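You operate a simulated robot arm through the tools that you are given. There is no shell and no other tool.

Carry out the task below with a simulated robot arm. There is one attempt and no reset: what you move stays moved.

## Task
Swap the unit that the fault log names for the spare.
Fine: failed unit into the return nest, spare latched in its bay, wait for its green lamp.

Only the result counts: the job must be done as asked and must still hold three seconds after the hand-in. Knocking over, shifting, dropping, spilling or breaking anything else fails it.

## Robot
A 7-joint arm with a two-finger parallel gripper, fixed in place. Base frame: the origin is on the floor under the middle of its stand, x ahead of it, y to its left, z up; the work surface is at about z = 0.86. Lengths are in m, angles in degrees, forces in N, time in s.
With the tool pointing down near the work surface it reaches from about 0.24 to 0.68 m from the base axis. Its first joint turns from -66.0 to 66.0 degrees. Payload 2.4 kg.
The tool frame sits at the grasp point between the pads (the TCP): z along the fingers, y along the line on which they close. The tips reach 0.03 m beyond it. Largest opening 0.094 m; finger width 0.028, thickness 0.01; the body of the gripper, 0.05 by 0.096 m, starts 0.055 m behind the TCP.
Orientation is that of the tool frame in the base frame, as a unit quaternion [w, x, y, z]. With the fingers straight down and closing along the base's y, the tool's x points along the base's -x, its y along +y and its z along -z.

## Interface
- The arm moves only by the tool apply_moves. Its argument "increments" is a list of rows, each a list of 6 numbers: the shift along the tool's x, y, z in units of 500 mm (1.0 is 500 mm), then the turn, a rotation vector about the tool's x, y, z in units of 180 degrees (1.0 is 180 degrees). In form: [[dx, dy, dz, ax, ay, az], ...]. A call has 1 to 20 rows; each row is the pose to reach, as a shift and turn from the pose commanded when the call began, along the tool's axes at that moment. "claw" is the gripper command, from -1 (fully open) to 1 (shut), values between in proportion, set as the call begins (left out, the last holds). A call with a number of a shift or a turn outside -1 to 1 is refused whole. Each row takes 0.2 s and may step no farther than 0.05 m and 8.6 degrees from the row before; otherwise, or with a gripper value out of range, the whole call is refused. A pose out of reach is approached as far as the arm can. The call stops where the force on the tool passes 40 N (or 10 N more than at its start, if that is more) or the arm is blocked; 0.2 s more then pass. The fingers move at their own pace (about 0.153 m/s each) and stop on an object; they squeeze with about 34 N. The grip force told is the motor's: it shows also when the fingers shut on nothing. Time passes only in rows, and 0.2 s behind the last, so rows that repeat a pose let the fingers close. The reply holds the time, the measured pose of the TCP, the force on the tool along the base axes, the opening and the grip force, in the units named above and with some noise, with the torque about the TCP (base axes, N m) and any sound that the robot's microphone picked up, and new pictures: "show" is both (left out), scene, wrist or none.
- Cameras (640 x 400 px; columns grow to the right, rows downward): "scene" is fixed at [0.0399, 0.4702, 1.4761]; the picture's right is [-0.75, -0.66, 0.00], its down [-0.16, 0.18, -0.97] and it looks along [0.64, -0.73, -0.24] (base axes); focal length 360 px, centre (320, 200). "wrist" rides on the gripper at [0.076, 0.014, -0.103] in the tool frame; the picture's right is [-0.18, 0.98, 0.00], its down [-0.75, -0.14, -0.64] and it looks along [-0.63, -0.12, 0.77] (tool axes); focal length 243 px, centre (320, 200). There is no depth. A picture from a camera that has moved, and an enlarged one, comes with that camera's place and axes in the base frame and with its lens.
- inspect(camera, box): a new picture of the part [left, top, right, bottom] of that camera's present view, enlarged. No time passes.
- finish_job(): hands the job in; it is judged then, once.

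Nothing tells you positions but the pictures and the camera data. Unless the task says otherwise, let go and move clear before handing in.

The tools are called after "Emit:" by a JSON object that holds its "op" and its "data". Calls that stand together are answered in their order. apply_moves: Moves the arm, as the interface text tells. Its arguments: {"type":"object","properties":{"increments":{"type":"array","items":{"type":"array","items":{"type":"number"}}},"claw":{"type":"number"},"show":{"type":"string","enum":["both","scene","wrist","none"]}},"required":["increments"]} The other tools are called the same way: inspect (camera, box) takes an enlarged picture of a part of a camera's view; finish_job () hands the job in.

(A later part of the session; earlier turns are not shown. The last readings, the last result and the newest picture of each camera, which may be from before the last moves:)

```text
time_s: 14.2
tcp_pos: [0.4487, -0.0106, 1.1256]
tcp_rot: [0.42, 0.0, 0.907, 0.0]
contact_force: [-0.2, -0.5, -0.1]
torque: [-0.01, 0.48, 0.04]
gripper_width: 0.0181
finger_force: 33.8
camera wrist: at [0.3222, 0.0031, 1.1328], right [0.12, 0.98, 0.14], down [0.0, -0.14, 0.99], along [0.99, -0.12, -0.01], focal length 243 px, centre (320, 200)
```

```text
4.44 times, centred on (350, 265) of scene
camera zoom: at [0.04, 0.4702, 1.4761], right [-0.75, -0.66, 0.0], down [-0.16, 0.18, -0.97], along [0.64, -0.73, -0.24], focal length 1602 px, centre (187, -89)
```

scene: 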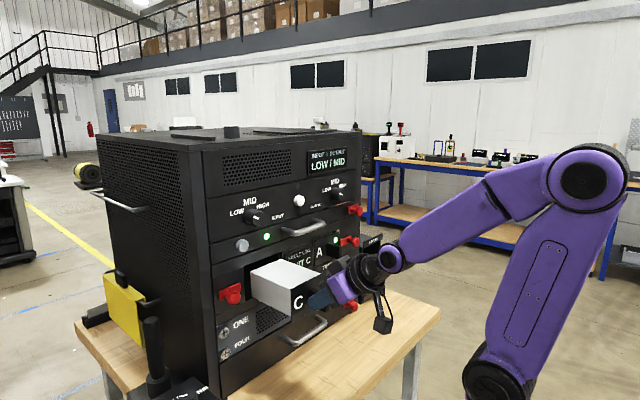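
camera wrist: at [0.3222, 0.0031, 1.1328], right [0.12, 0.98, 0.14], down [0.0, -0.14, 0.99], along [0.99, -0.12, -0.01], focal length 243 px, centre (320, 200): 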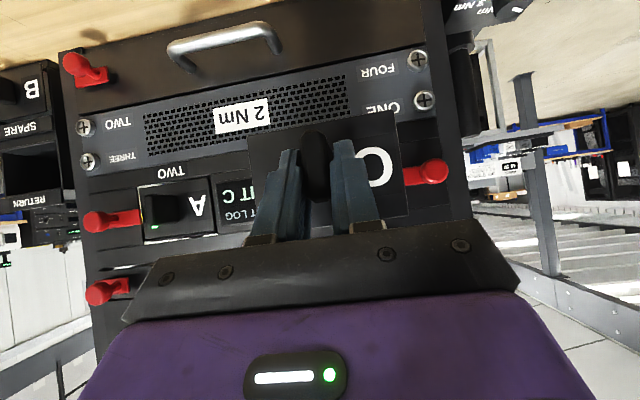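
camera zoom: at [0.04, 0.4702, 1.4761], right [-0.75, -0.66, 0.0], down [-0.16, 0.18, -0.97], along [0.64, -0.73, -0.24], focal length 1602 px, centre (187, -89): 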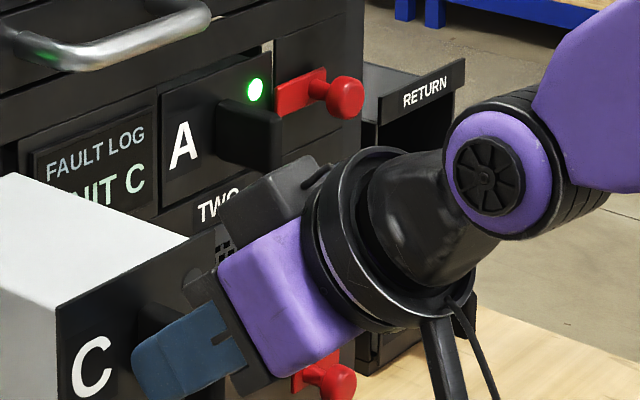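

Emit:
{"op": "inspect", "data": {"camera": "wrist", "box": [20, 105, 100, 215]}}

Emit:
{"op": "inspect", "data": {"camera": "wrist", "box": [0, 50, 80, 150]}}

```text
3.64 times, centred on (60, 160) of wrist
camera zoom: at [0.3222, 0.0031, 1.1328], right [0.12, 0.98, 0.14], down [0.0, -0.14, 0.99], along [0.99, -0.12, -0.01], focal length 882 px, centre (1266, 346)
```

zoom: 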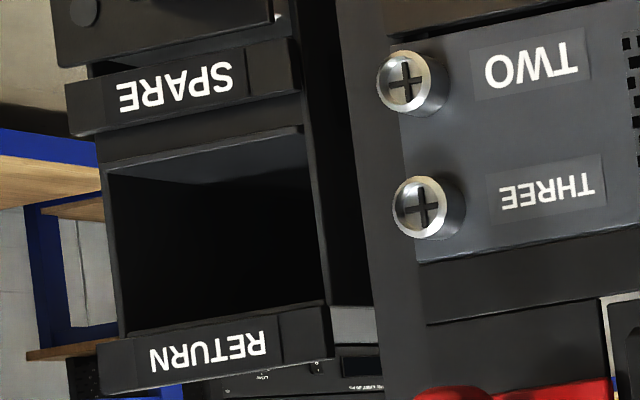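

```text
4.00 times, centred on (40, 100) of wrist
camera zoom: at [0.3222, 0.0031, 1.1328], right [0.12, 0.98, 0.14], down [0.0, -0.14, 0.99], along [0.99, -0.12, -0.01], focal length 970 px, centre (1440, 600)
```

zoom: 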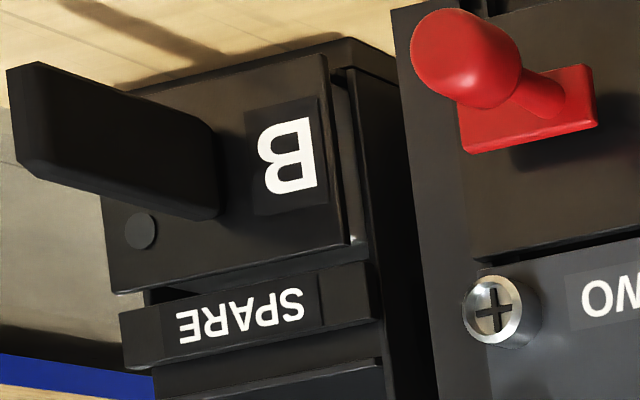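

Emit:
{"op": "inspect", "data": {"camera": "scene", "box": [245, 250, 325, 320]}}

Emit:
{"op": "inspect", "data": {"camera": "wrist", "box": [230, 100, 430, 240]}}

```text
5.71 times, centred on (285, 285) of scene
camera zoom: at [0.04, 0.4702, 1.4761], right [-0.75, -0.66, 0.0], down [-0.16, 0.18, -0.97], along [0.64, -0.73, -0.24], focal length 2060 px, centre (520, -286)
```

zoom: 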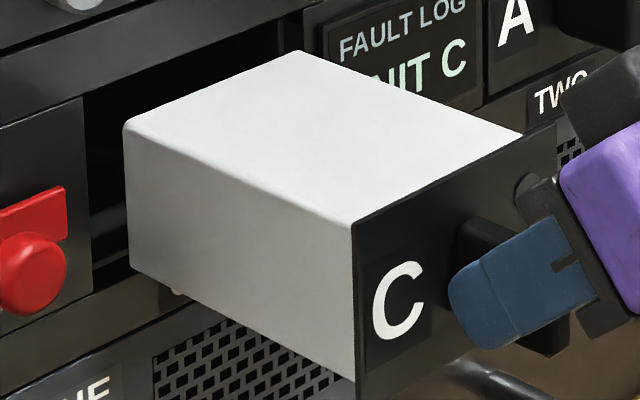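

```text
2.86 times, centred on (330, 170) of wrist
camera zoom: at [0.3222, 0.0031, 1.1328], right [0.12, 0.98, 0.14], down [0.0, -0.14, 0.99], along [0.99, -0.12, -0.01], focal length 693 px, centre (291, 286)
```

zoom: 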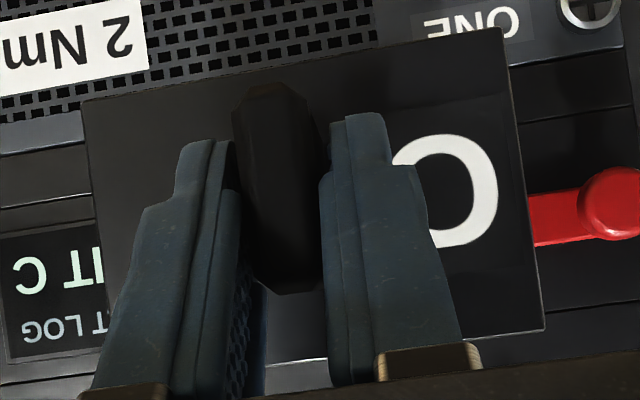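

The body is slightly smaller than its front plate, and spare B sits with its plate just proud of the nest. I'll back off a little more and lower the unit to nest height. That puts it in front of the flat 2 Nm panel, clear of the A handle and latches.

Emit:
{"op": "apply_moves", "data": {"increments": [[0.0219, 0, -0.026, 0, 0, 0], [0.0678, 0, 0.0126, 0, 0, 0], [0.1138, 0, 0.0511, 0, 0, 0], [0.1597, 0, 0.0897, 0, 0, 0], [0.1597, 0, 0.0897, 0, 0, 0]], "claw": 1, "show": "both"}}

```text
time_s: 15.4
tcp_pos: [0.4495, -0.0115, 1.125]
tcp_rot: [0.421, 0.0, 0.907, 0.0]
contact_force: [0.4, -0.7, -0.4]
torque: [0.03, 0.47, 0.0]
gripper_width: 0.0185
finger_force: 34.0
out of reach, approached as far as the arm can: row 1, 2, 3, 4, 5
camera wrist: at [0.3226, 0.0031, 1.1331], right [0.12, 0.98, 0.14], down [0.0, -0.14, 0.99], along [0.99, -0.12, -0.01], focal length 243 px, centre (320, 200)
```

scene: 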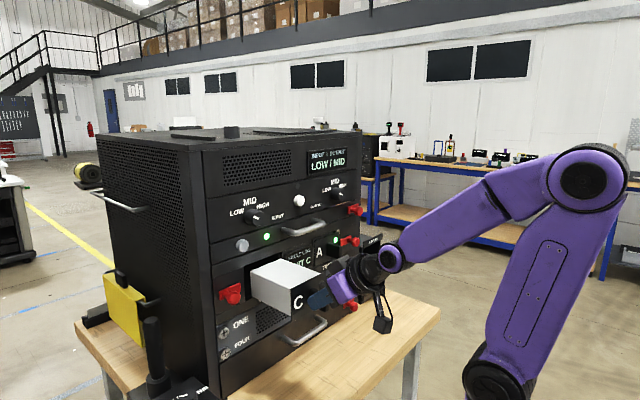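
wrist: 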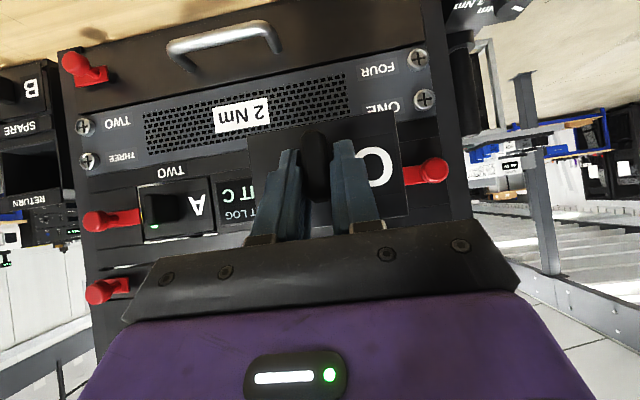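

That pose was out of reach, since the arm can't fold any closer at this tilt, so nothing moved. I'll make a tiny forward move to see what reference the controller holds. It is safe either way.

Emit:
{"op": "apply_moves", "data": {"increments": [[-0.0077, 0, 0.0092, 0, 0, 0]], "claw": 1, "show": "none"}}

```text
time_s: 15.8
tcp_pos: [0.4555, -0.0087, 1.1258]
tcp_rot: [0.422, 0.0, 0.907, 0.0]
contact_force: [0.0, 0.8, -0.5]
torque: [0.0, 0.47, -0.02]
gripper_width: 0.0185
finger_force: 34.0
```

The reference follows the achieved pose. The unit's back is only about 7–13 mm clear of the face here, so I'll retreat to the reachable limit and try lowering in 10 mm steps.

Emit:
{"op": "apply_moves", "data": {"increments": [[0.0077, 0, -0.0092, 0, 0, 0], [0.023, 0, 0.0037, 0, 0, 0], [0.0384, 0, 0.0165, 0, 0, 0], [0.0537, 0, 0.0294, 0, 0, 0]], "claw": 1, "show": "scene"}}

Emit:
{"op": "inspect", "data": {"camera": "scene", "box": [220, 240, 340, 330]}}

```text
time_s: 16.8
tcp_pos: [0.4578, -0.0054, 1.112]
tcp_rot: [0.435, -0.004, 0.9, 0.013]
contact_force: [-17.5, -0.6, 7.4]
torque: [-0.38, -1.06, 0.49]
gripper_width: 0.0184
finger_force: 34.2
out of reach, approached as far as the arm can: row 2, 3, 4
```

scene: 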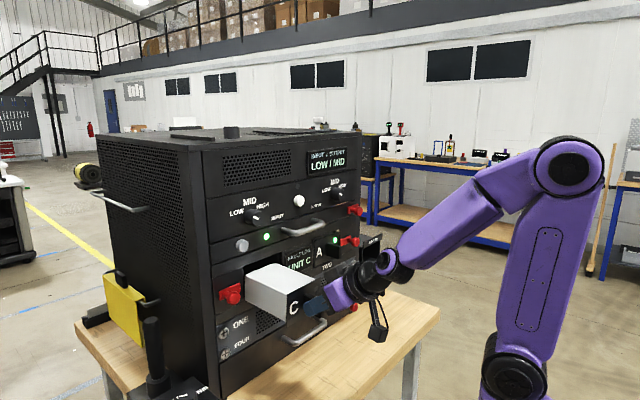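

```text
4.44 times, centred on (280, 285) of scene
camera zoom: at [0.0391, 0.4702, 1.4762], right [-0.75, -0.66, 0.0], down [-0.16, 0.18, -0.97], along [0.64, -0.73, -0.24], focal length 1602 px, centre (498, -178)
```

zoom: 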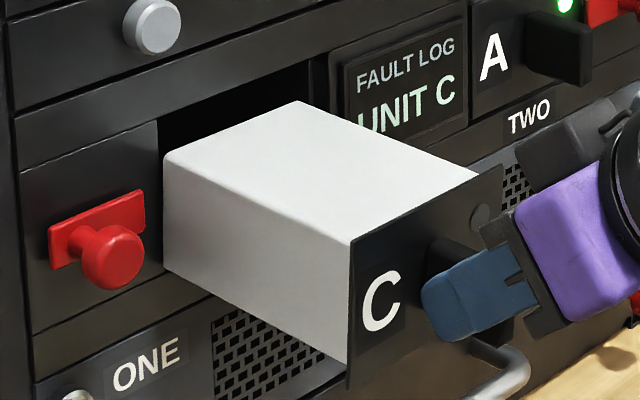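

The unit's back seems to touch the panel lip lightly (about -17 N in x) because the best-effort pose drifted forward. I'll hold for one row to see the settled state before correcting.

Emit:
{"op": "apply_moves", "data": {"increments": [[0, 0, 0, 0, 0, 0]], "claw": 1, "show": "wrist"}}

```text
time_s: 17.2
tcp_pos: [0.4563, -0.0065, 1.111]
tcp_rot: [0.433, -0.003, 0.901, 0.014]
contact_force: [-13.2, -0.1, 6.9]
torque: [-0.3, -1.12, 0.44]
gripper_width: 0.0181
finger_force: 34.1
camera wrist: at [0.3288, 0.0059, 1.1154], right [0.1, 0.98, 0.17], down [-0.03, -0.16, 0.99], along [0.99, -0.1, 0.01], focal length 243 px, centre (320, 200)
```

wrist: 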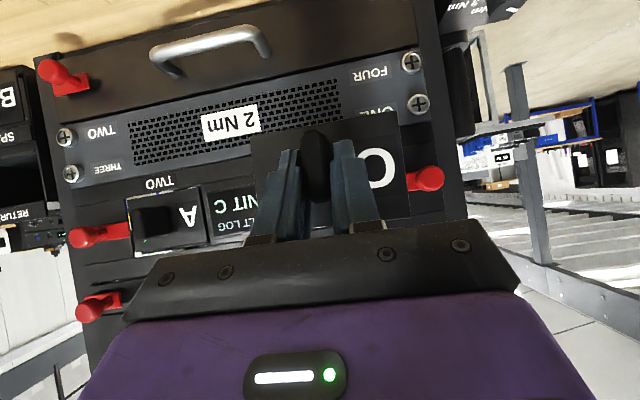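

It's pressing lightly at about 13 N. I'll lift and back off to the earlier free pose, and remove the small orientation drift.

Emit:
{"op": "apply_moves", "data": {"increments": [[-0.0067, -0.0036, -0.0141, 0.0045, 0.0038, -0.001], [-0.0134, -0.0072, -0.0282, 0.0089, 0.0075, -0.002], [-0.0134, -0.0072, -0.0282, 0.0089, 0.0075, -0.002]], "claw": 1, "show": "both"}}

```text
time_s: 18.0
tcp_pos: [0.4509, -0.0077, 1.1242]
tcp_rot: [0.41, 0.002, 0.912, -0.013]
contact_force: [-0.1, 0.1, -5.1]
torque: [0.01, 0.48, 0.05]
gripper_width: 0.0181
finger_force: 33.5
out of reach, approached as far as the arm can: row 1, 2
camera wrist: at [0.323, 0.0081, 1.134], right [0.14, 0.98, 0.12], down [0.02, -0.12, 0.99], along [0.99, -0.13, -0.03], focal length 243 px, centre (320, 200)
```

scene: 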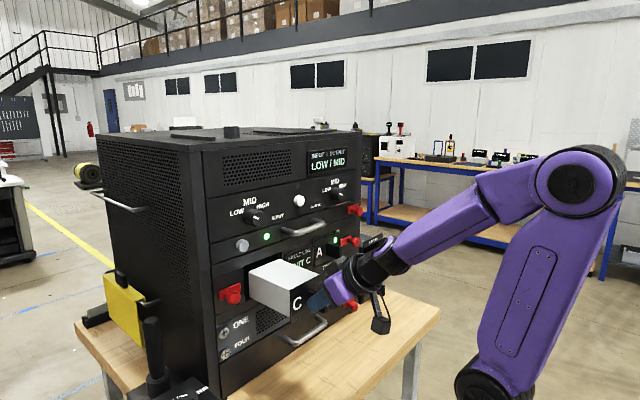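
wrist: 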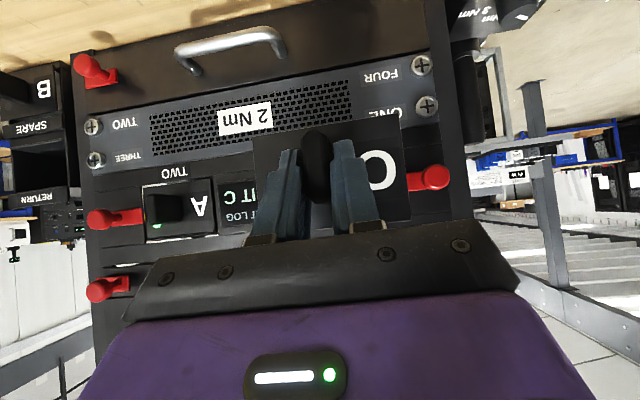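

The unit is now hanging free: -5.1 N, so about 0.52 kg. The controller's own reference kept the exact orientation, so I'll undo the small over-rotation while moving sideways (-y), which gives the arm more room. I'll keep the unit at the same height in front of the flat display.

Emit:
{"op": "apply_moves", "data": {"increments": [[0.0003, -0.04, 0.001, -0.0045, -0.0038, 0.001], [0.0006, -0.08, 0.002, -0.0089, -0.0075, 0.002], [0.0009, -0.12, 0.003, -0.0089, -0.0075, 0.002], [0.0012, -0.16, 0.004, -0.0089, -0.0075, 0.002], [0.0014, -0.2, 0.005, -0.0089, -0.0075, 0.002]], "claw": 1, "show": "both"}}

```text
time_s: 19.2
tcp_pos: [0.4506, -0.1091, 1.1242]
tcp_rot: [0.422, 0.002, 0.907, 0.0]
contact_force: [-8.8, 1.7, -5.8]
torque: [0.08, 0.74, -0.2]
gripper_width: 0.0183
finger_force: 34.3
camera wrist: at [0.3223, -0.0952, 1.1311], right [0.12, 0.98, 0.14], down [-0.01, -0.14, 0.99], along [0.99, -0.12, -0.01], focal length 243 px, centre (320, 200)
```

scene: 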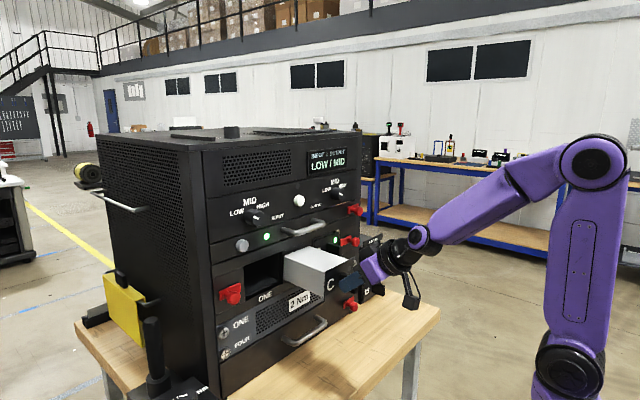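
wrist: 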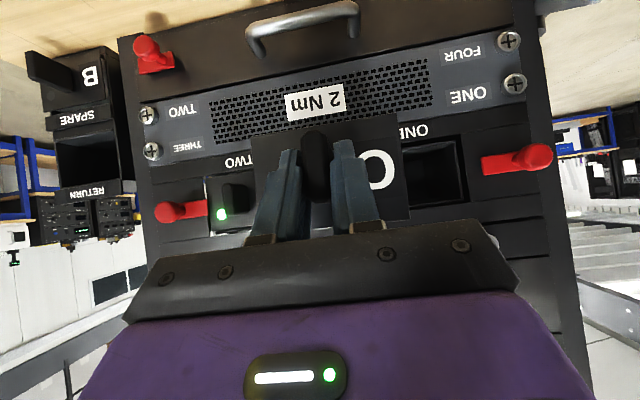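

There's a light -8.8 N in x, so the unit's back is brushing the display bezel. I'll retract further now that there's room at this y.

Emit:
{"op": "apply_moves", "data": {"increments": [[0.0064, 0, -0.0077, 0, 0, 0], [0.0129, 0, -0.0153, 0, 0, 0], [0.0193, 0, -0.023, 0, 0, 0]], "claw": 1, "show": "both"}}

Emit:
{"op": "inspect", "data": {"camera": "scene", "box": [230, 230, 390, 330]}}

```text
time_s: 20.0
tcp_pos: [0.434, -0.1082, 1.1247]
tcp_rot: [0.422, -0.001, 0.907, 0.0]
contact_force: [0.0, 0.1, -5.4]
torque: [-0.02, 0.5, -0.02]
gripper_width: 0.0185
finger_force: 34.5
camera wrist: at [0.3075, -0.0951, 1.1321], right [0.12, 0.98, 0.14], down [-0.01, -0.14, 0.99], along [0.99, -0.12, -0.01], focal length 243 px, centre (320, 200)
```

scene: 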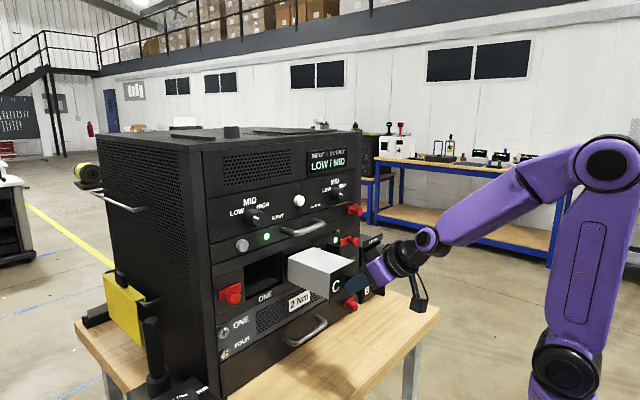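
wrist: 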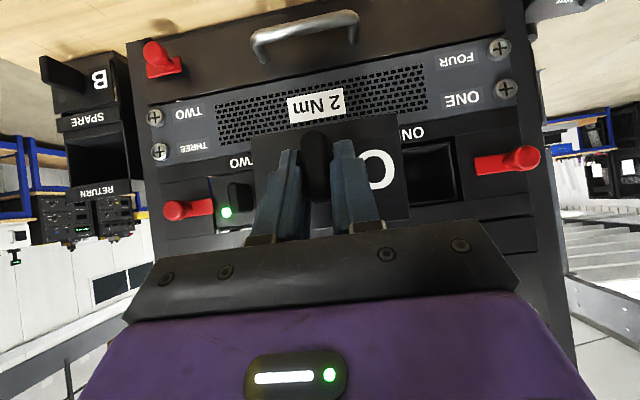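

```text
4.00 times, centred on (310, 280) of scene
camera zoom: at [0.04, 0.4702, 1.4761], right [-0.75, -0.66, 0.0], down [-0.16, 0.18, -0.97], along [0.64, -0.73, -0.24], focal length 1442 px, centre (360, -120)
```

zoom: 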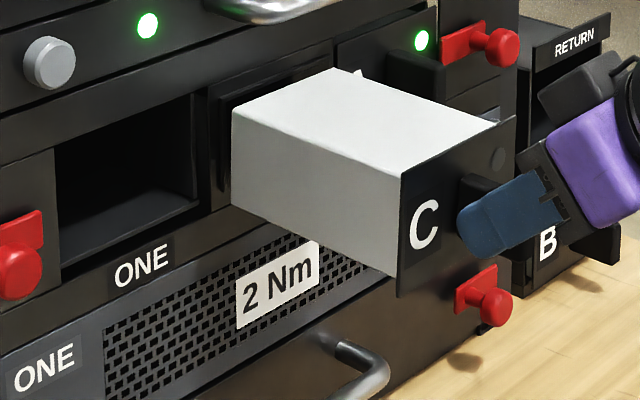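

It's free again, with only the unit's weight showing. Now I'll go diagonally down and sideways to get below the A handle's height.

Emit:
{"op": "apply_moves", "data": {"increments": [[0.0, -0.05, 0.0, 0, 0, 0], [0.0153, -0.08, 0.0129, 0, 0, 0], [0.0306, -0.08, 0.0257, 0, 0, 0], [0.046, -0.08, 0.0386, 0, 0, 0], [0.0613, -0.08, 0.0514, 0, 0, 0]], "claw": 1, "show": "scene"}}

```text
time_s: 21.2
tcp_pos: [0.4343, -0.1488, 1.0858]
tcp_rot: [0.423, 0.0, 0.906, 0.0]
contact_force: [0.8, 0.4, -4.7]
torque: [-0.02, 0.51, 0.0]
gripper_width: 0.0182
finger_force: 33.9
out of reach, approached as far as the arm can: row 1
```

scene: 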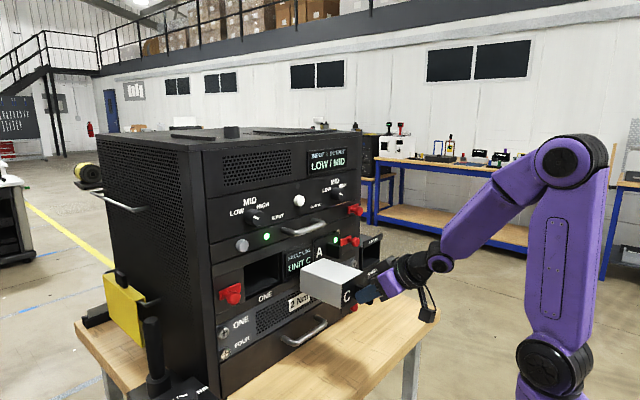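

Working well. I'll lower another 50 mm to nest height, then go sideways to about y=-0.27 to view the RETURN nest beside the unit.

Emit:
{"op": "apply_moves", "data": {"increments": [[0.0383, -0.02, 0.0321, 0, 0, 0], [0.0766, -0.04, 0.0643, 0, 0, 0], [0.0766, -0.09, 0.0643, 0, 0, 0], [0.0766, -0.14, 0.0643, 0, 0, 0], [0.0766, -0.19, 0.0643, 0, 0, 0], [0.0766, -0.24, 0.0643, 0, 0, 0], [0.0766, -0.24, 0.0643, 0, 0, 0]], "claw": 1, "show": "both"}}

```text
time_s: 22.8
tcp_pos: [0.4343, -0.2703, 1.0335]
tcp_rot: [0.422, 0.0, 0.906, 0.0]
contact_force: [-0.9, 0.2, -5.2]
torque: [-0.02, 0.49, -0.02]
gripper_width: 0.0184
finger_force: 33.7
camera wrist: at [0.3076, -0.2557, 1.0422], right [0.12, 0.98, 0.14], down [-0.01, -0.14, 0.99], along [0.99, -0.12, -0.01], focal length 243 px, centre (320, 200)
```

scene: 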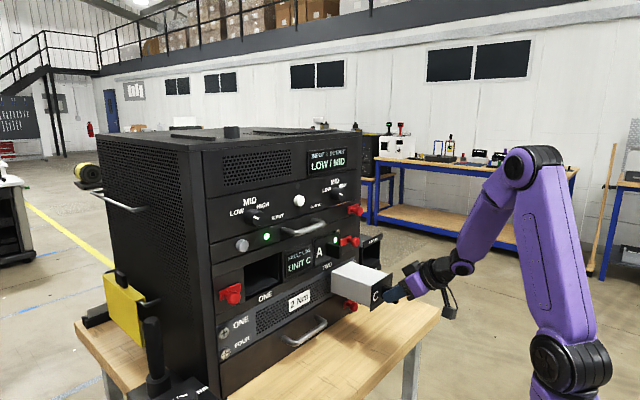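
wrist: 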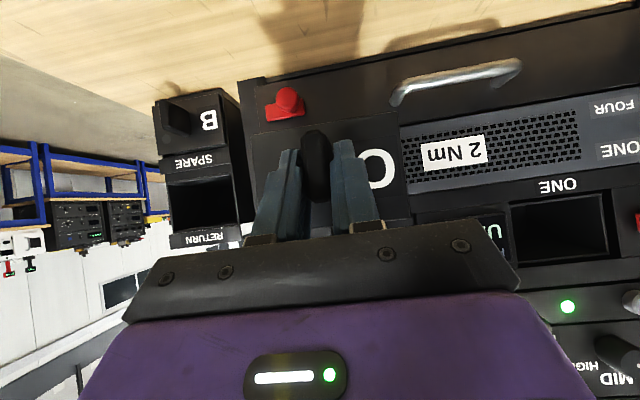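

Good view of the nests now. I'll zoom in on them for accurate positions.

Emit:
{"op": "inspect", "data": {"camera": "wrist", "box": [140, 80, 260, 170]}}

Emit:
{"op": "inspect", "data": {"camera": "wrist", "box": [150, 150, 270, 250]}}

Emit:
{"op": "inspect", "data": {"camera": "wrist", "box": [240, 100, 420, 240]}}

Emit:
{"op": "inspect", "data": {"camera": "scene", "box": [310, 220, 430, 320]}}

```text
4.44 times, centred on (200, 125) of wrist
camera zoom: at [0.3076, -0.2557, 1.0422], right [0.12, 0.98, 0.14], down [-0.01, -0.14, 0.99], along [0.99, -0.12, -0.01], focal length 1078 px, centre (853, 533)
```

zoom: 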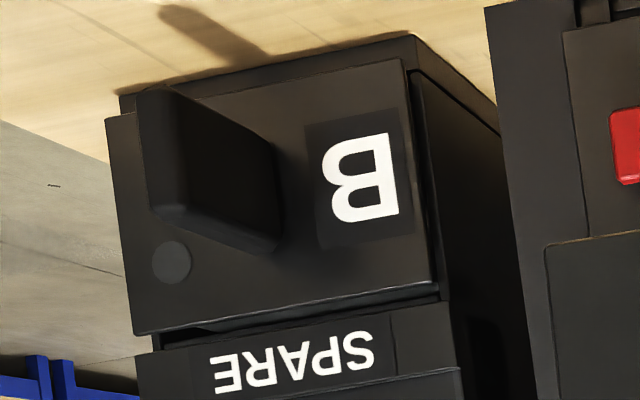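

```text
4.00 times, centred on (210, 200) of wrist
camera zoom: at [0.3076, -0.2557, 1.0422], right [0.12, 0.98, 0.14], down [-0.01, -0.14, 0.99], along [0.99, -0.12, -0.01], focal length 970 px, centre (760, 200)
```

zoom: 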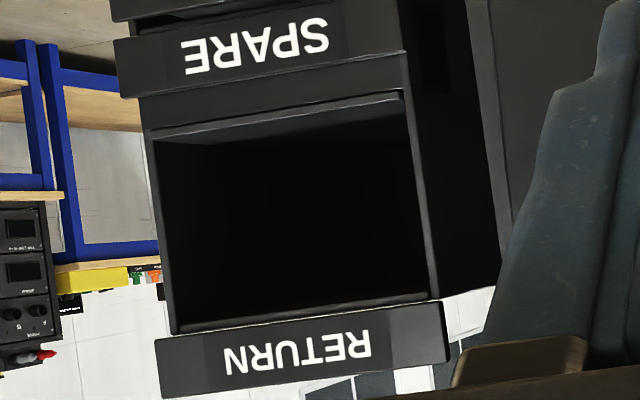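

```text
2.86 times, centred on (330, 170) of wrist
camera zoom: at [0.3076, -0.2557, 1.0422], right [0.12, 0.98, 0.14], down [-0.01, -0.14, 0.99], along [0.99, -0.12, -0.01], focal length 693 px, centre (291, 286)
```

zoom: 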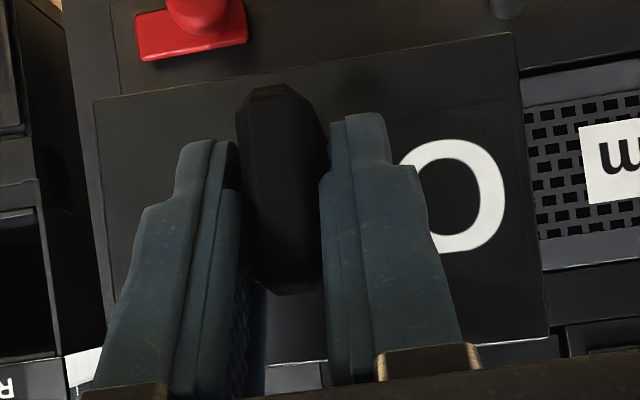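

```text
4.00 times, centred on (370, 270) of scene
camera zoom: at [0.04, 0.4701, 1.4761], right [-0.75, -0.66, 0.0], down [-0.16, 0.18, -0.97], along [0.64, -0.73, -0.24], focal length 1442 px, centre (120, -80)
```

zoom: 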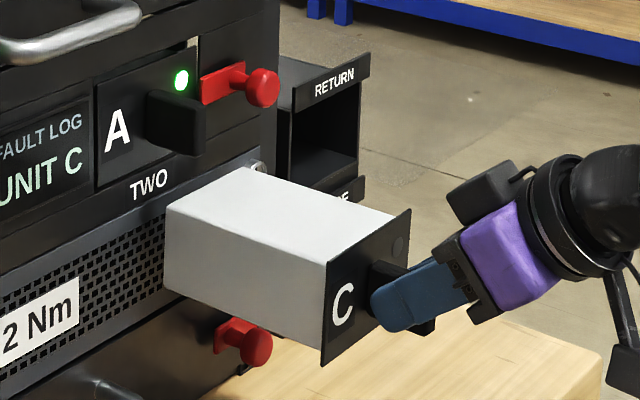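

From these views the RETURN opening is centred near y≈-0.466, about 98 mm wide, with its floor near z≈0.984. Spare B's plate is centred near (0.630, -0.467, 0.907). The bezel brush left unit C yawed about 1.7° and rolled about 0.8° in the grip. I'll correct that while moving in front of the nest.

Emit:
{"op": "apply_moves", "data": {"increments": [[0.001, -0.06, 0.001, 0.005, 0, 0.0013], [0.002, -0.12, 0.002, 0.0101, 0, 0.0027], [0.003, -0.18, 0.003, 0.0101, 0, 0.0027], [0.004, -0.24, 0.004, 0.0101, 0, 0.0027], [0.005, -0.3, 0.0045, 0.0101, 0, 0.0027], [0.0054, -0.36, 0.0045, 0.0101, 0, 0.0027], [0.0054, -0.3914, 0.0045, 0.0101, 0, 0.0027], [0.0054, -0.3914, 0.0045, 0.0101, 0, 0.0027]], "claw": 1, "show": "both"}}

Emit:
{"op": "inspect", "data": {"camera": "scene", "box": [340, 220, 460, 310]}}

Emit:
{"op": "inspect", "data": {"camera": "wrist", "box": [200, 80, 440, 240]}}

```text
time_s: 24.6
tcp_pos: [0.4359, -0.4636, 1.0311]
tcp_rot: [0.422, 0.011, 0.906, -0.012]
contact_force: [0.5, 0.1, -5.4]
torque: [0.03, 0.52, 0.0]
gripper_width: 0.0185
finger_force: 33.9
camera wrist: at [0.3078, -0.4468, 1.038], right [0.15, 0.98, 0.13], down [-0.01, -0.13, 0.99], along [0.99, -0.15, -0.01], focal length 243 px, centre (320, 200)
```

scene: 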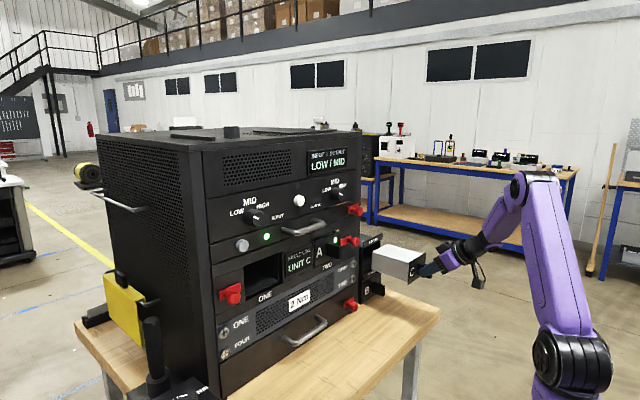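
wrist: 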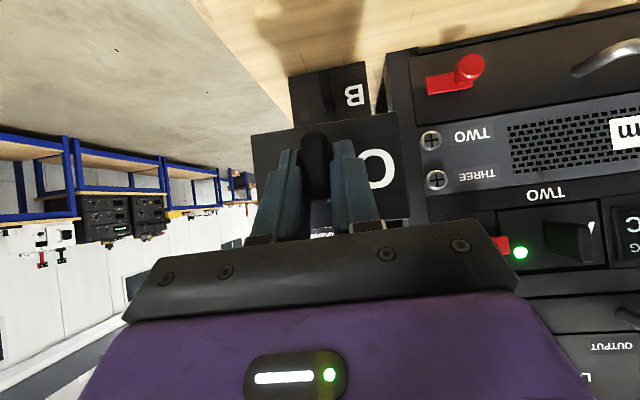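

```text
4.44 times, centred on (400, 265) of scene
camera zoom: at [0.04, 0.4701, 1.4762], right [-0.75, -0.66, 0.0], down [-0.16, 0.18, -0.97], along [0.64, -0.73, -0.24], focal length 1602 px, centre (-36, -89)
```

zoom: 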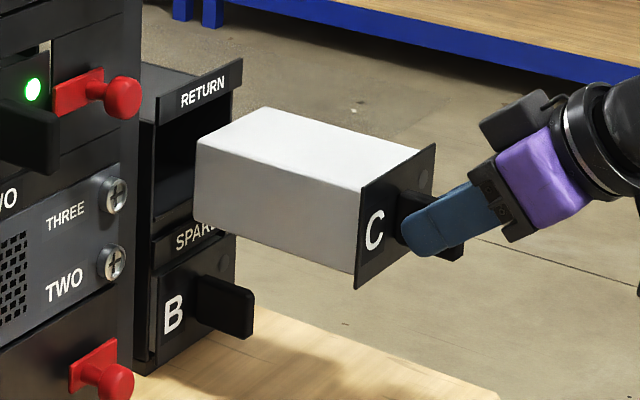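

```text
2.50 times, centred on (320, 160) of wrist
camera zoom: at [0.3078, -0.4468, 1.038], right [0.15, 0.98, 0.13], down [-0.01, -0.13, 0.99], along [0.99, -0.15, -0.01], focal length 606 px, centre (320, 300)
```

zoom: 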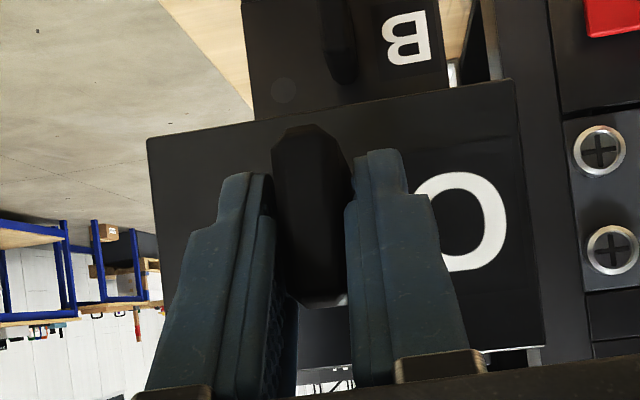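

The wrist view shows spare B centred at y≈-0.464. The held unit's plate is centred at (y≈-0.4636, z≈1.021), which suits the RETURN opening. I'll advance slowly along +x until just before entry and re-check.

Emit:
{"op": "apply_moves", "data": {"increments": [[-0.0128, 0.0008, 0.0153, 0, 0, 0], [-0.0257, 0.0016, 0.0306, 0, 0, 0], [-0.0347, 0.0022, 0.0413, 0, 0, 0], [-0.0347, 0.0022, 0.0413, 0, 0, 0]], "claw": 1, "show": "both"}}

Emit:
{"op": "inspect", "data": {"camera": "scene", "box": [350, 220, 430, 300]}}

Emit:
{"op": "inspect", "data": {"camera": "wrist", "box": [200, 60, 440, 240]}}

```text
time_s: 25.6
tcp_pos: [0.4623, -0.4649, 1.0312]
tcp_rot: [0.423, 0.01, 0.906, -0.012]
contact_force: [0.7, 1.1, -4.9]
torque: [0.0, 0.51, -0.04]
gripper_width: 0.0181
finger_force: 33.6
camera wrist: at [0.3349, -0.4466, 1.0386], right [0.15, 0.98, 0.13], down [-0.01, -0.13, 0.99], along [0.99, -0.15, -0.01], focal length 243 px, centre (320, 200)
```

scene: 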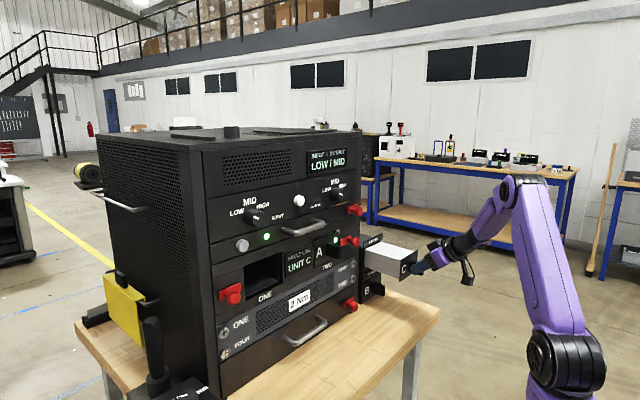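
wrist: 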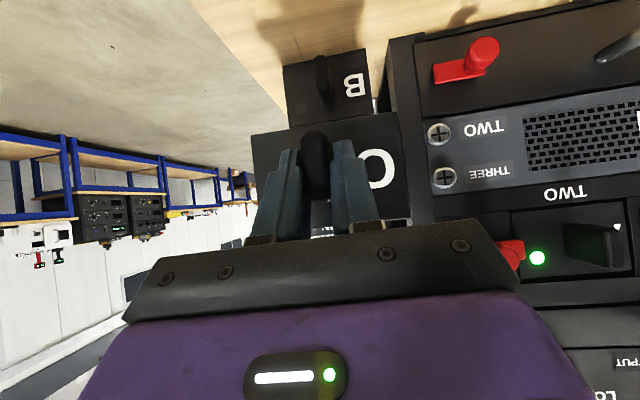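

```text
5.00 times, centred on (390, 260) of scene
camera zoom: at [0.04, 0.4701, 1.4762], right [-0.75, -0.66, 0.0], down [-0.16, 0.18, -0.97], along [0.64, -0.73, -0.24], focal length 1803 px, centre (-30, -100)
```

zoom: 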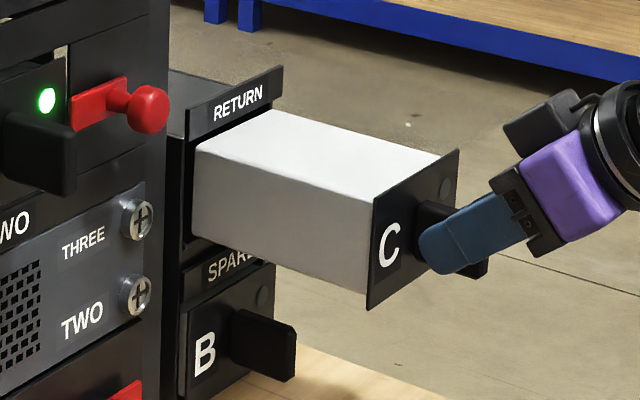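

```text
2.22 times, centred on (320, 150) of wrist
camera zoom: at [0.3349, -0.4466, 1.0386], right [0.15, 0.98, 0.13], down [-0.01, -0.13, 0.99], along [0.99, -0.15, -0.01], focal length 539 px, centre (320, 311)
```

zoom: 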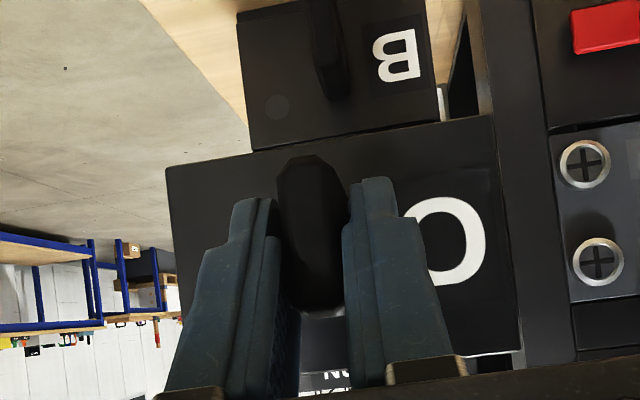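

Entry looks good: the body's back corner sits inside the nest's side wall and just below the RETURN plate. I'll advance 30 mm slowly and watch the force.

Emit:
{"op": "apply_moves", "data": {"increments": [[-0.0096, 0.0006, 0.0115, 0, 0, 0], [-0.0193, 0.0012, 0.0229, 0, 0, 0], [-0.0289, 0.0018, 0.0344, 0, 0, 0], [-0.0385, 0.0024, 0.0459, 0, 0, 0]], "claw": 1, "show": "both"}}

Emit:
{"op": "inspect", "data": {"camera": "scene", "box": [350, 220, 430, 300]}}

```text
time_s: 26.6
tcp_pos: [0.4911, -0.4628, 1.0312]
tcp_rot: [0.422, 0.011, 0.906, -0.013]
contact_force: [0.5, 0.4, -4.9]
torque: [0.03, 0.49, 0.01]
gripper_width: 0.0185
finger_force: 34.0
camera wrist: at [0.3648, -0.4462, 1.0383], right [0.15, 0.98, 0.13], down [-0.01, -0.13, 0.99], along [0.99, -0.15, -0.01], focal length 243 px, centre (320, 200)
```

scene: 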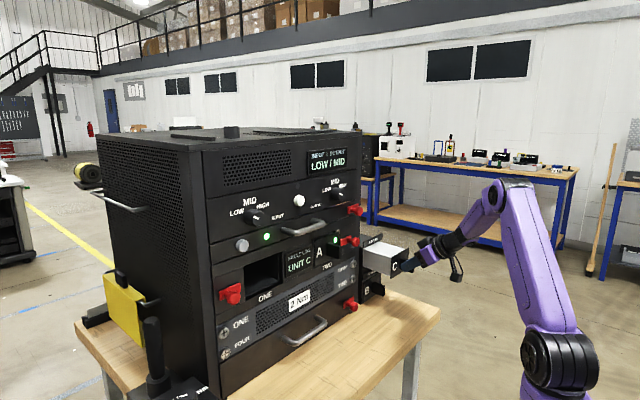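
wrist: 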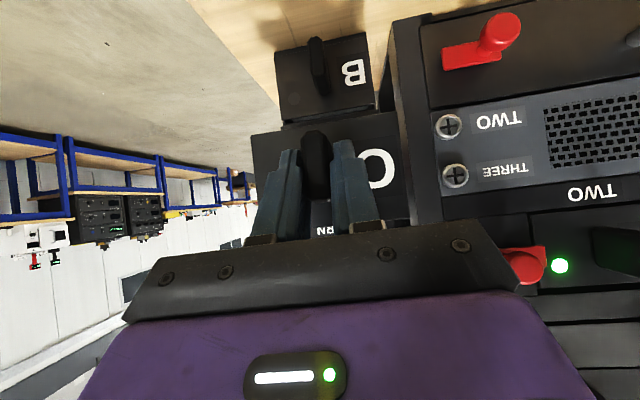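

```text
5.00 times, centred on (390, 260) of scene
camera zoom: at [0.04, 0.4701, 1.4762], right [-0.75, -0.66, 0.0], down [-0.16, 0.18, -0.97], along [0.64, -0.73, -0.24], focal length 1803 px, centre (-30, -100)
```

zoom: 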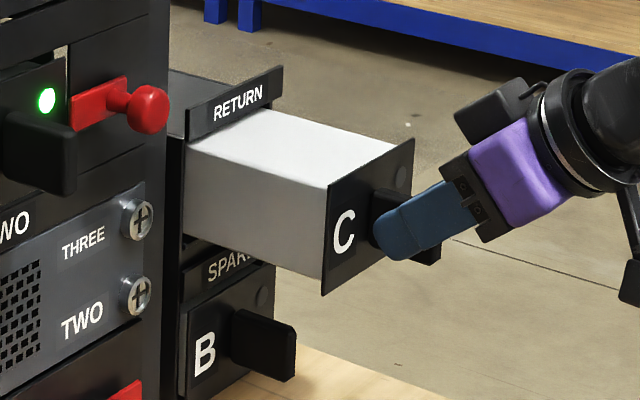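

It's entering freely with only the unit's weight on the sensor. I'll continue another 60 mm.

Emit:
{"op": "apply_moves", "data": {"increments": [[-0.0128, 0.0008, 0.0153, 0, 0, 0], [-0.0257, 0.0016, 0.0306, 0, 0, 0], [-0.0385, 0.0024, 0.0459, 0, 0, 0], [-0.0514, 0.0032, 0.0612, 0, 0, 0], [-0.0642, 0.004, 0.0764, 0, 0, 0], [-0.077, 0.0048, 0.0917, 0, 0, 0]], "claw": 1, "show": "both"}}

Emit:
{"op": "inspect", "data": {"camera": "scene", "box": [340, 220, 420, 300]}}

```text
time_s: 28.0
tcp_pos: [0.5519, -0.4632, 1.031]
tcp_rot: [0.423, 0.011, 0.906, -0.013]
contact_force: [-0.7, 0.9, -6.1]
torque: [0.01, 0.49, 0.02]
gripper_width: 0.0183
finger_force: 34.0
camera wrist: at [0.4244, -0.4455, 1.0387], right [0.15, 0.98, 0.13], down [-0.01, -0.13, 0.99], along [0.99, -0.15, -0.01], focal length 243 px, centre (320, 200)
```

scene: 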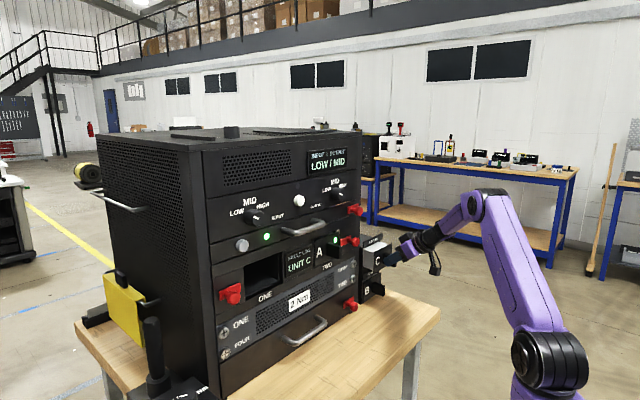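
wrist: 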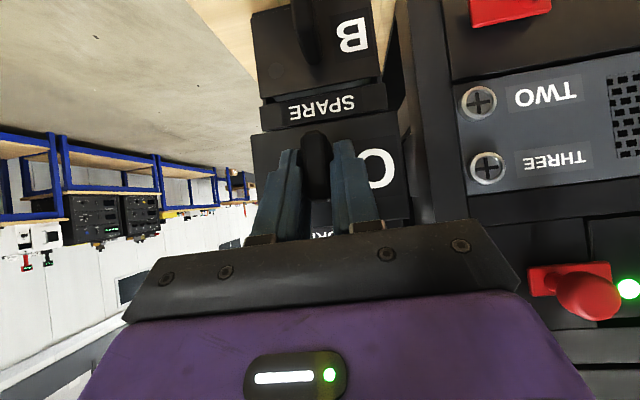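

```text
5.00 times, centred on (380, 260) of scene
camera zoom: at [0.04, 0.4701, 1.4762], right [-0.75, -0.66, 0.0], down [-0.16, 0.18, -0.97], along [0.64, -0.73, -0.24], focal length 1803 px, centre (20, -100)
```

zoom: 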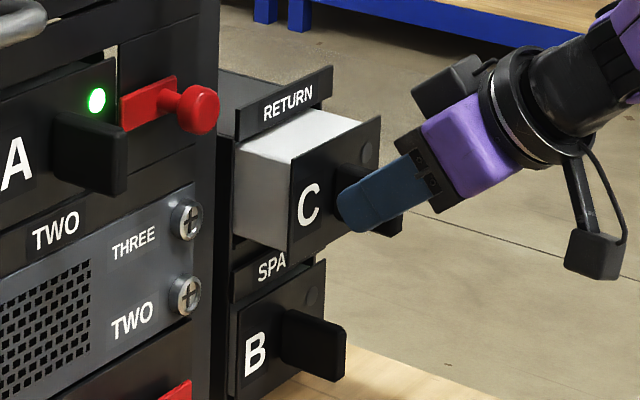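

Still free, with about 40 mm to go. I'll continue toward the seat in smaller steps.

Emit:
{"op": "apply_moves", "data": {"increments": [[-0.0096, 0.0006, 0.0115, 0, 0, 0], [-0.0193, 0.0012, 0.0229, 0, 0, 0], [-0.0289, 0.0018, 0.0344, 0, 0, 0], [-0.0385, 0.0024, 0.0459, 0, 0, 0]], "claw": 1, "show": "both"}}

Emit:
{"op": "inspect", "data": {"camera": "scene", "box": [340, 220, 420, 300]}}

Emit:
{"op": "inspect", "data": {"camera": "wrist", "box": [220, 20, 440, 250]}}

```text
time_s: 29.0
tcp_pos: [0.5822, -0.4633, 1.03]
tcp_rot: [0.422, 0.01, 0.907, -0.012]
contact_force: [-0.4, -0.3, -5.6]
torque: [0.02, 0.5, -0.01]
gripper_width: 0.0184
finger_force: 33.7
camera wrist: at [0.4549, -0.4453, 1.0375], right [0.15, 0.98, 0.13], down [-0.01, -0.13, 0.99], along [0.99, -0.15, -0.01], focal length 243 px, centre (320, 200)
```

scene: 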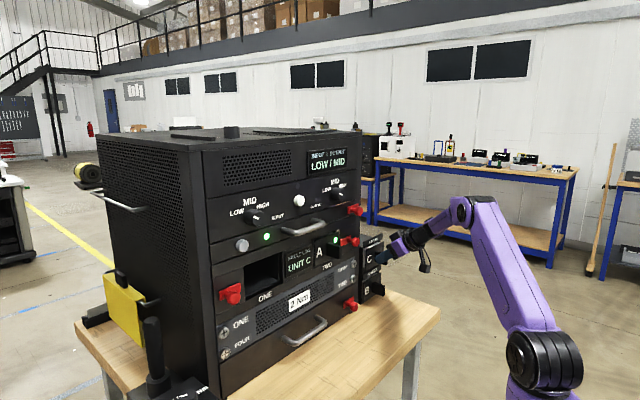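
wrist: 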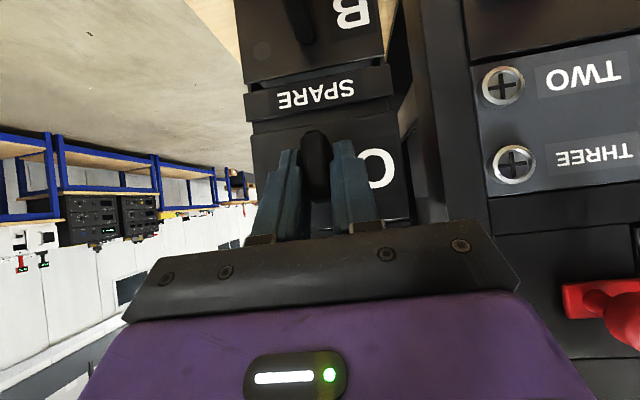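

```text
5.00 times, centred on (380, 260) of scene
camera zoom: at [0.04, 0.4701, 1.4762], right [-0.75, -0.66, 0.0], down [-0.16, 0.18, -0.97], along [0.64, -0.73, -0.24], focal length 1803 px, centre (20, -100)
```

zoom: 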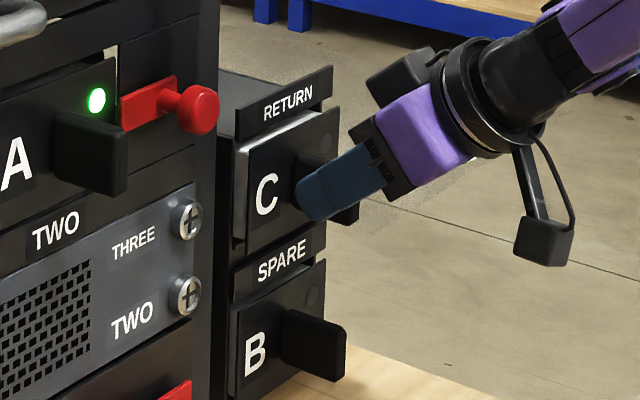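

```text
1.74 times, centred on (330, 135) of wrist
camera zoom: at [0.4549, -0.4453, 1.0375], right [0.15, 0.98, 0.13], down [-0.01, -0.13, 0.99], along [0.99, -0.15, -0.01], focal length 422 px, centre (303, 313)
```

zoom: 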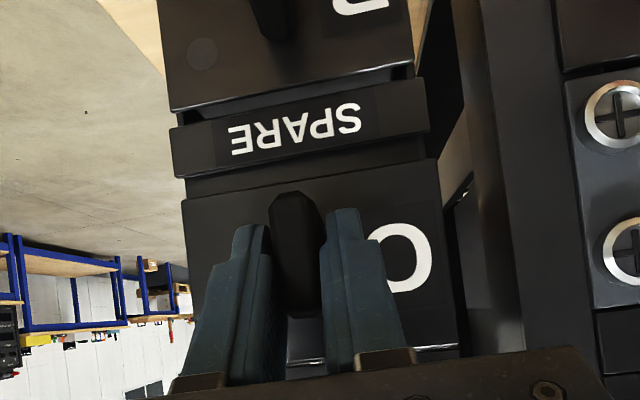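

Almost seated. I'll push the last ~12 mm in 3–4 mm steps and watch for the back stop.

Emit:
{"op": "apply_moves", "data": {"increments": [[-0.0051, 0.0003, 0.0061, 0, 0, 0], [-0.0103, 0.0006, 0.0122, 0, 0, 0]], "claw": 1, "show": "none"}}

Emit:
{"op": "inspect", "data": {"camera": "scene", "box": [340, 220, 420, 300]}}

```text
time_s: 29.6
tcp_pos: [0.5872, -0.4646, 1.0301]
tcp_rot: [0.422, 0.012, 0.907, -0.014]
contact_force: [-12.8, 2.0, -2.8]
torque: [-0.01, 0.54, 0.17]
gripper_width: 0.0183
finger_force: 34.2
```

```text
5.00 times, centred on (380, 260) of scene
camera zoom: at [0.0396, 0.4702, 1.4761], right [-0.75, -0.66, 0.0], down [-0.16, 0.18, -0.97], along [0.64, -0.73, -0.24], focal length 1803 px, centre (20, -100)
```

zoom: 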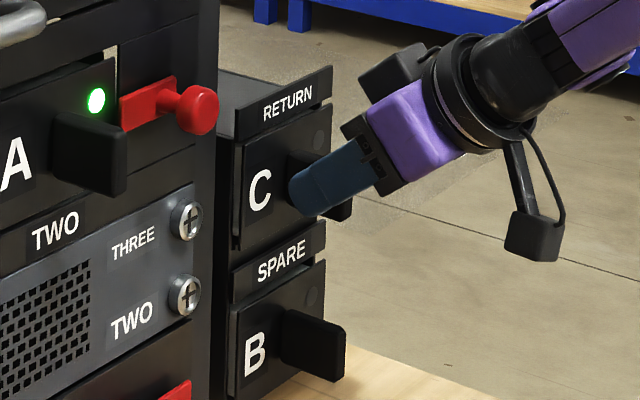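

There's contact at -12.8 N and the plate now lines up with B's. I'll zoom in to compare seating depth before lowering and releasing.

Emit:
{"op": "inspect", "data": {"camera": "scene", "box": [360, 230, 410, 265]}}

Emit:
{"op": "inspect", "data": {"camera": "scene", "box": [360, 265, 410, 300]}}

Emit:
{"op": "inspect", "data": {"camera": "wrist", "box": [220, 20, 440, 250]}}

```text
11.43 times, centred on (385, 248) of scene
camera zoom: at [0.0396, 0.4702, 1.4761], right [-0.75, -0.66, 0.0], down [-0.16, 0.18, -0.97], along [0.64, -0.73, -0.24], focal length 4120 px, centre (-423, -343)
```

zoom: 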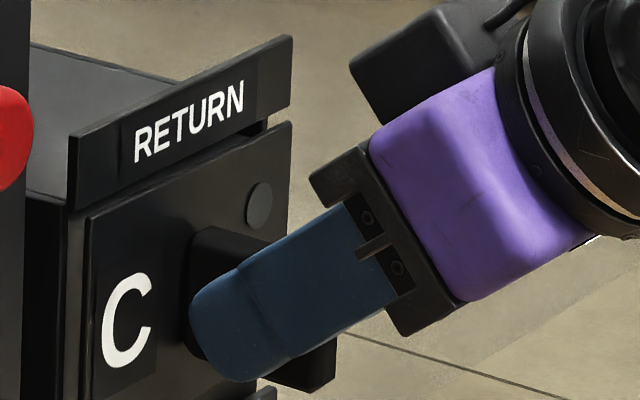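

```text
11.43 times, centred on (385, 282) of scene
camera zoom: at [0.0396, 0.4702, 1.4761], right [-0.75, -0.66, 0.0], down [-0.16, 0.18, -0.97], along [0.64, -0.73, -0.24], focal length 4120 px, centre (-423, -743)
```

zoom: 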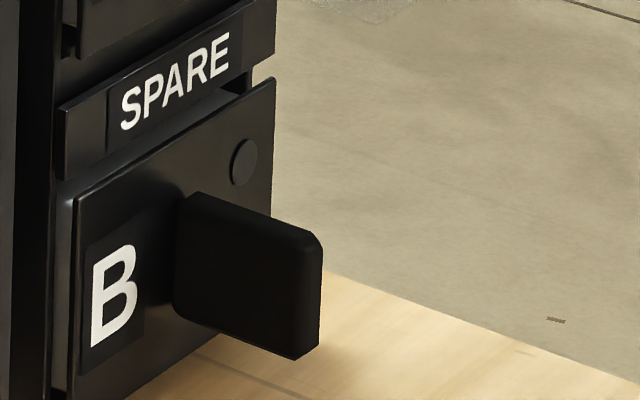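

```text
1.74 times, centred on (330, 135) of wrist
camera zoom: at [0.4608, -0.4466, 1.0382], right [0.15, 0.98, 0.13], down [-0.01, -0.13, 0.99], along [0.99, -0.15, -0.01], focal length 422 px, centre (303, 313)
```

zoom: 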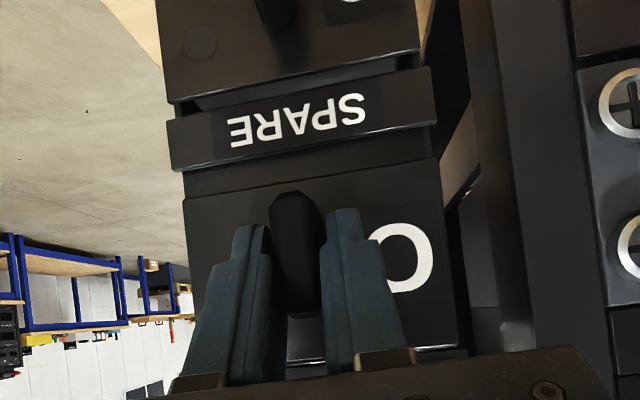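

C is seated in depth to within about 1 mm of B and sits about 3 mm high. I'll lower it gently onto the nest floor.

Emit:
{"op": "apply_moves", "data": {"increments": [[0.0023, 0, 0.0019, 0, 0, 0], [0.0046, 0, 0.0038, 0, 0, 0]], "claw": 1, "show": "none"}}

```text
time_s: 30.2
tcp_pos: [0.5883, -0.4652, 1.0289]
tcp_rot: [0.422, 0.013, 0.906, -0.014]
contact_force: [-17.1, -1.8, -0.1]
torque: [-0.01, 0.45, 0.0]
gripper_width: 0.0181
finger_force: 34.1
```

Emit:
{"op": "apply_moves", "data": {"increments": [[0.0023, 0, 0.0019, 0, 0, 0], [0.0023, 0, 0.0019, 0, 0, 0]], "claw": 1, "show": "wrist"}}

Emit:
{"op": "inspect", "data": {"camera": "scene", "box": [360, 230, 410, 265]}}

```text
time_s: 30.8
tcp_pos: [0.5885, -0.4651, 1.0277]
tcp_rot: [0.424, 0.011, 0.905, -0.014]
contact_force: [-24.1, 0.0, 8.4]
torque: [-0.22, 0.27, 0.16]
gripper_width: 0.0181
finger_force: 34.0
camera wrist: at [0.4608, -0.4468, 1.0351], right [0.15, 0.98, 0.13], down [-0.01, -0.12, 0.99], along [0.99, -0.15, -0.01], focal length 243 px, centre (320, 200)
```

wrist: 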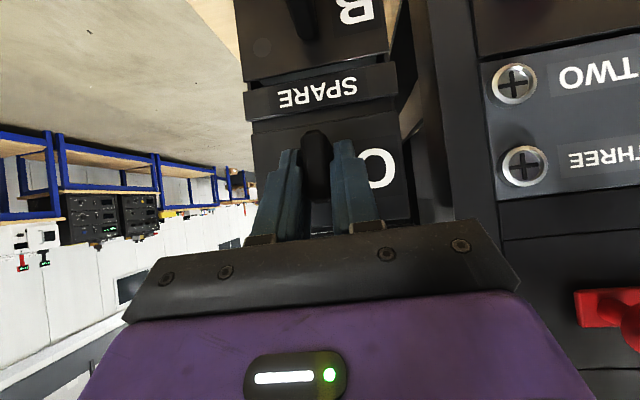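

```text
11.43 times, centred on (385, 248) of scene
camera zoom: at [0.039, 0.4703, 1.4761], right [-0.75, -0.66, 0.0], down [-0.16, 0.18, -0.97], along [0.64, -0.73, -0.24], focal length 4120 px, centre (-423, -343)
```

zoom: 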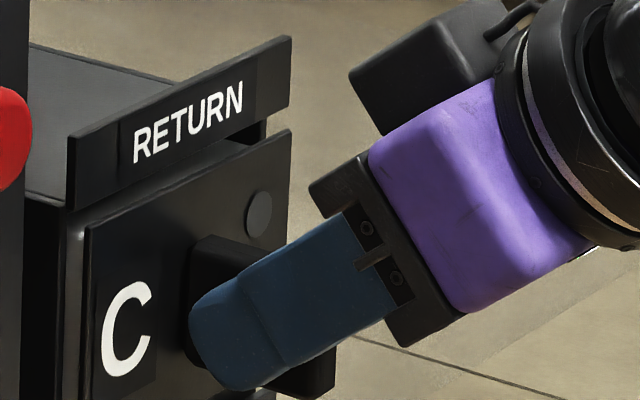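

The floor contact is felt (+8 N), so the unit is down. I'll relieve the push, then open the fingers and let it settle.

Emit:
{"op": "apply_moves", "data": {"increments": [[0.0016, -0.0002, -0.0065, 0, 0, 0]], "claw": 1, "show": "none"}}

```text
time_s: 31.2
tcp_pos: [0.5884, -0.4631, 1.0285]
tcp_rot: [0.423, 0.01, 0.906, -0.012]
contact_force: [-6.0, -4.8, 0.9]
torque: [-0.23, 0.34, -0.12]
gripper_width: 0.0183
finger_force: 33.6
```

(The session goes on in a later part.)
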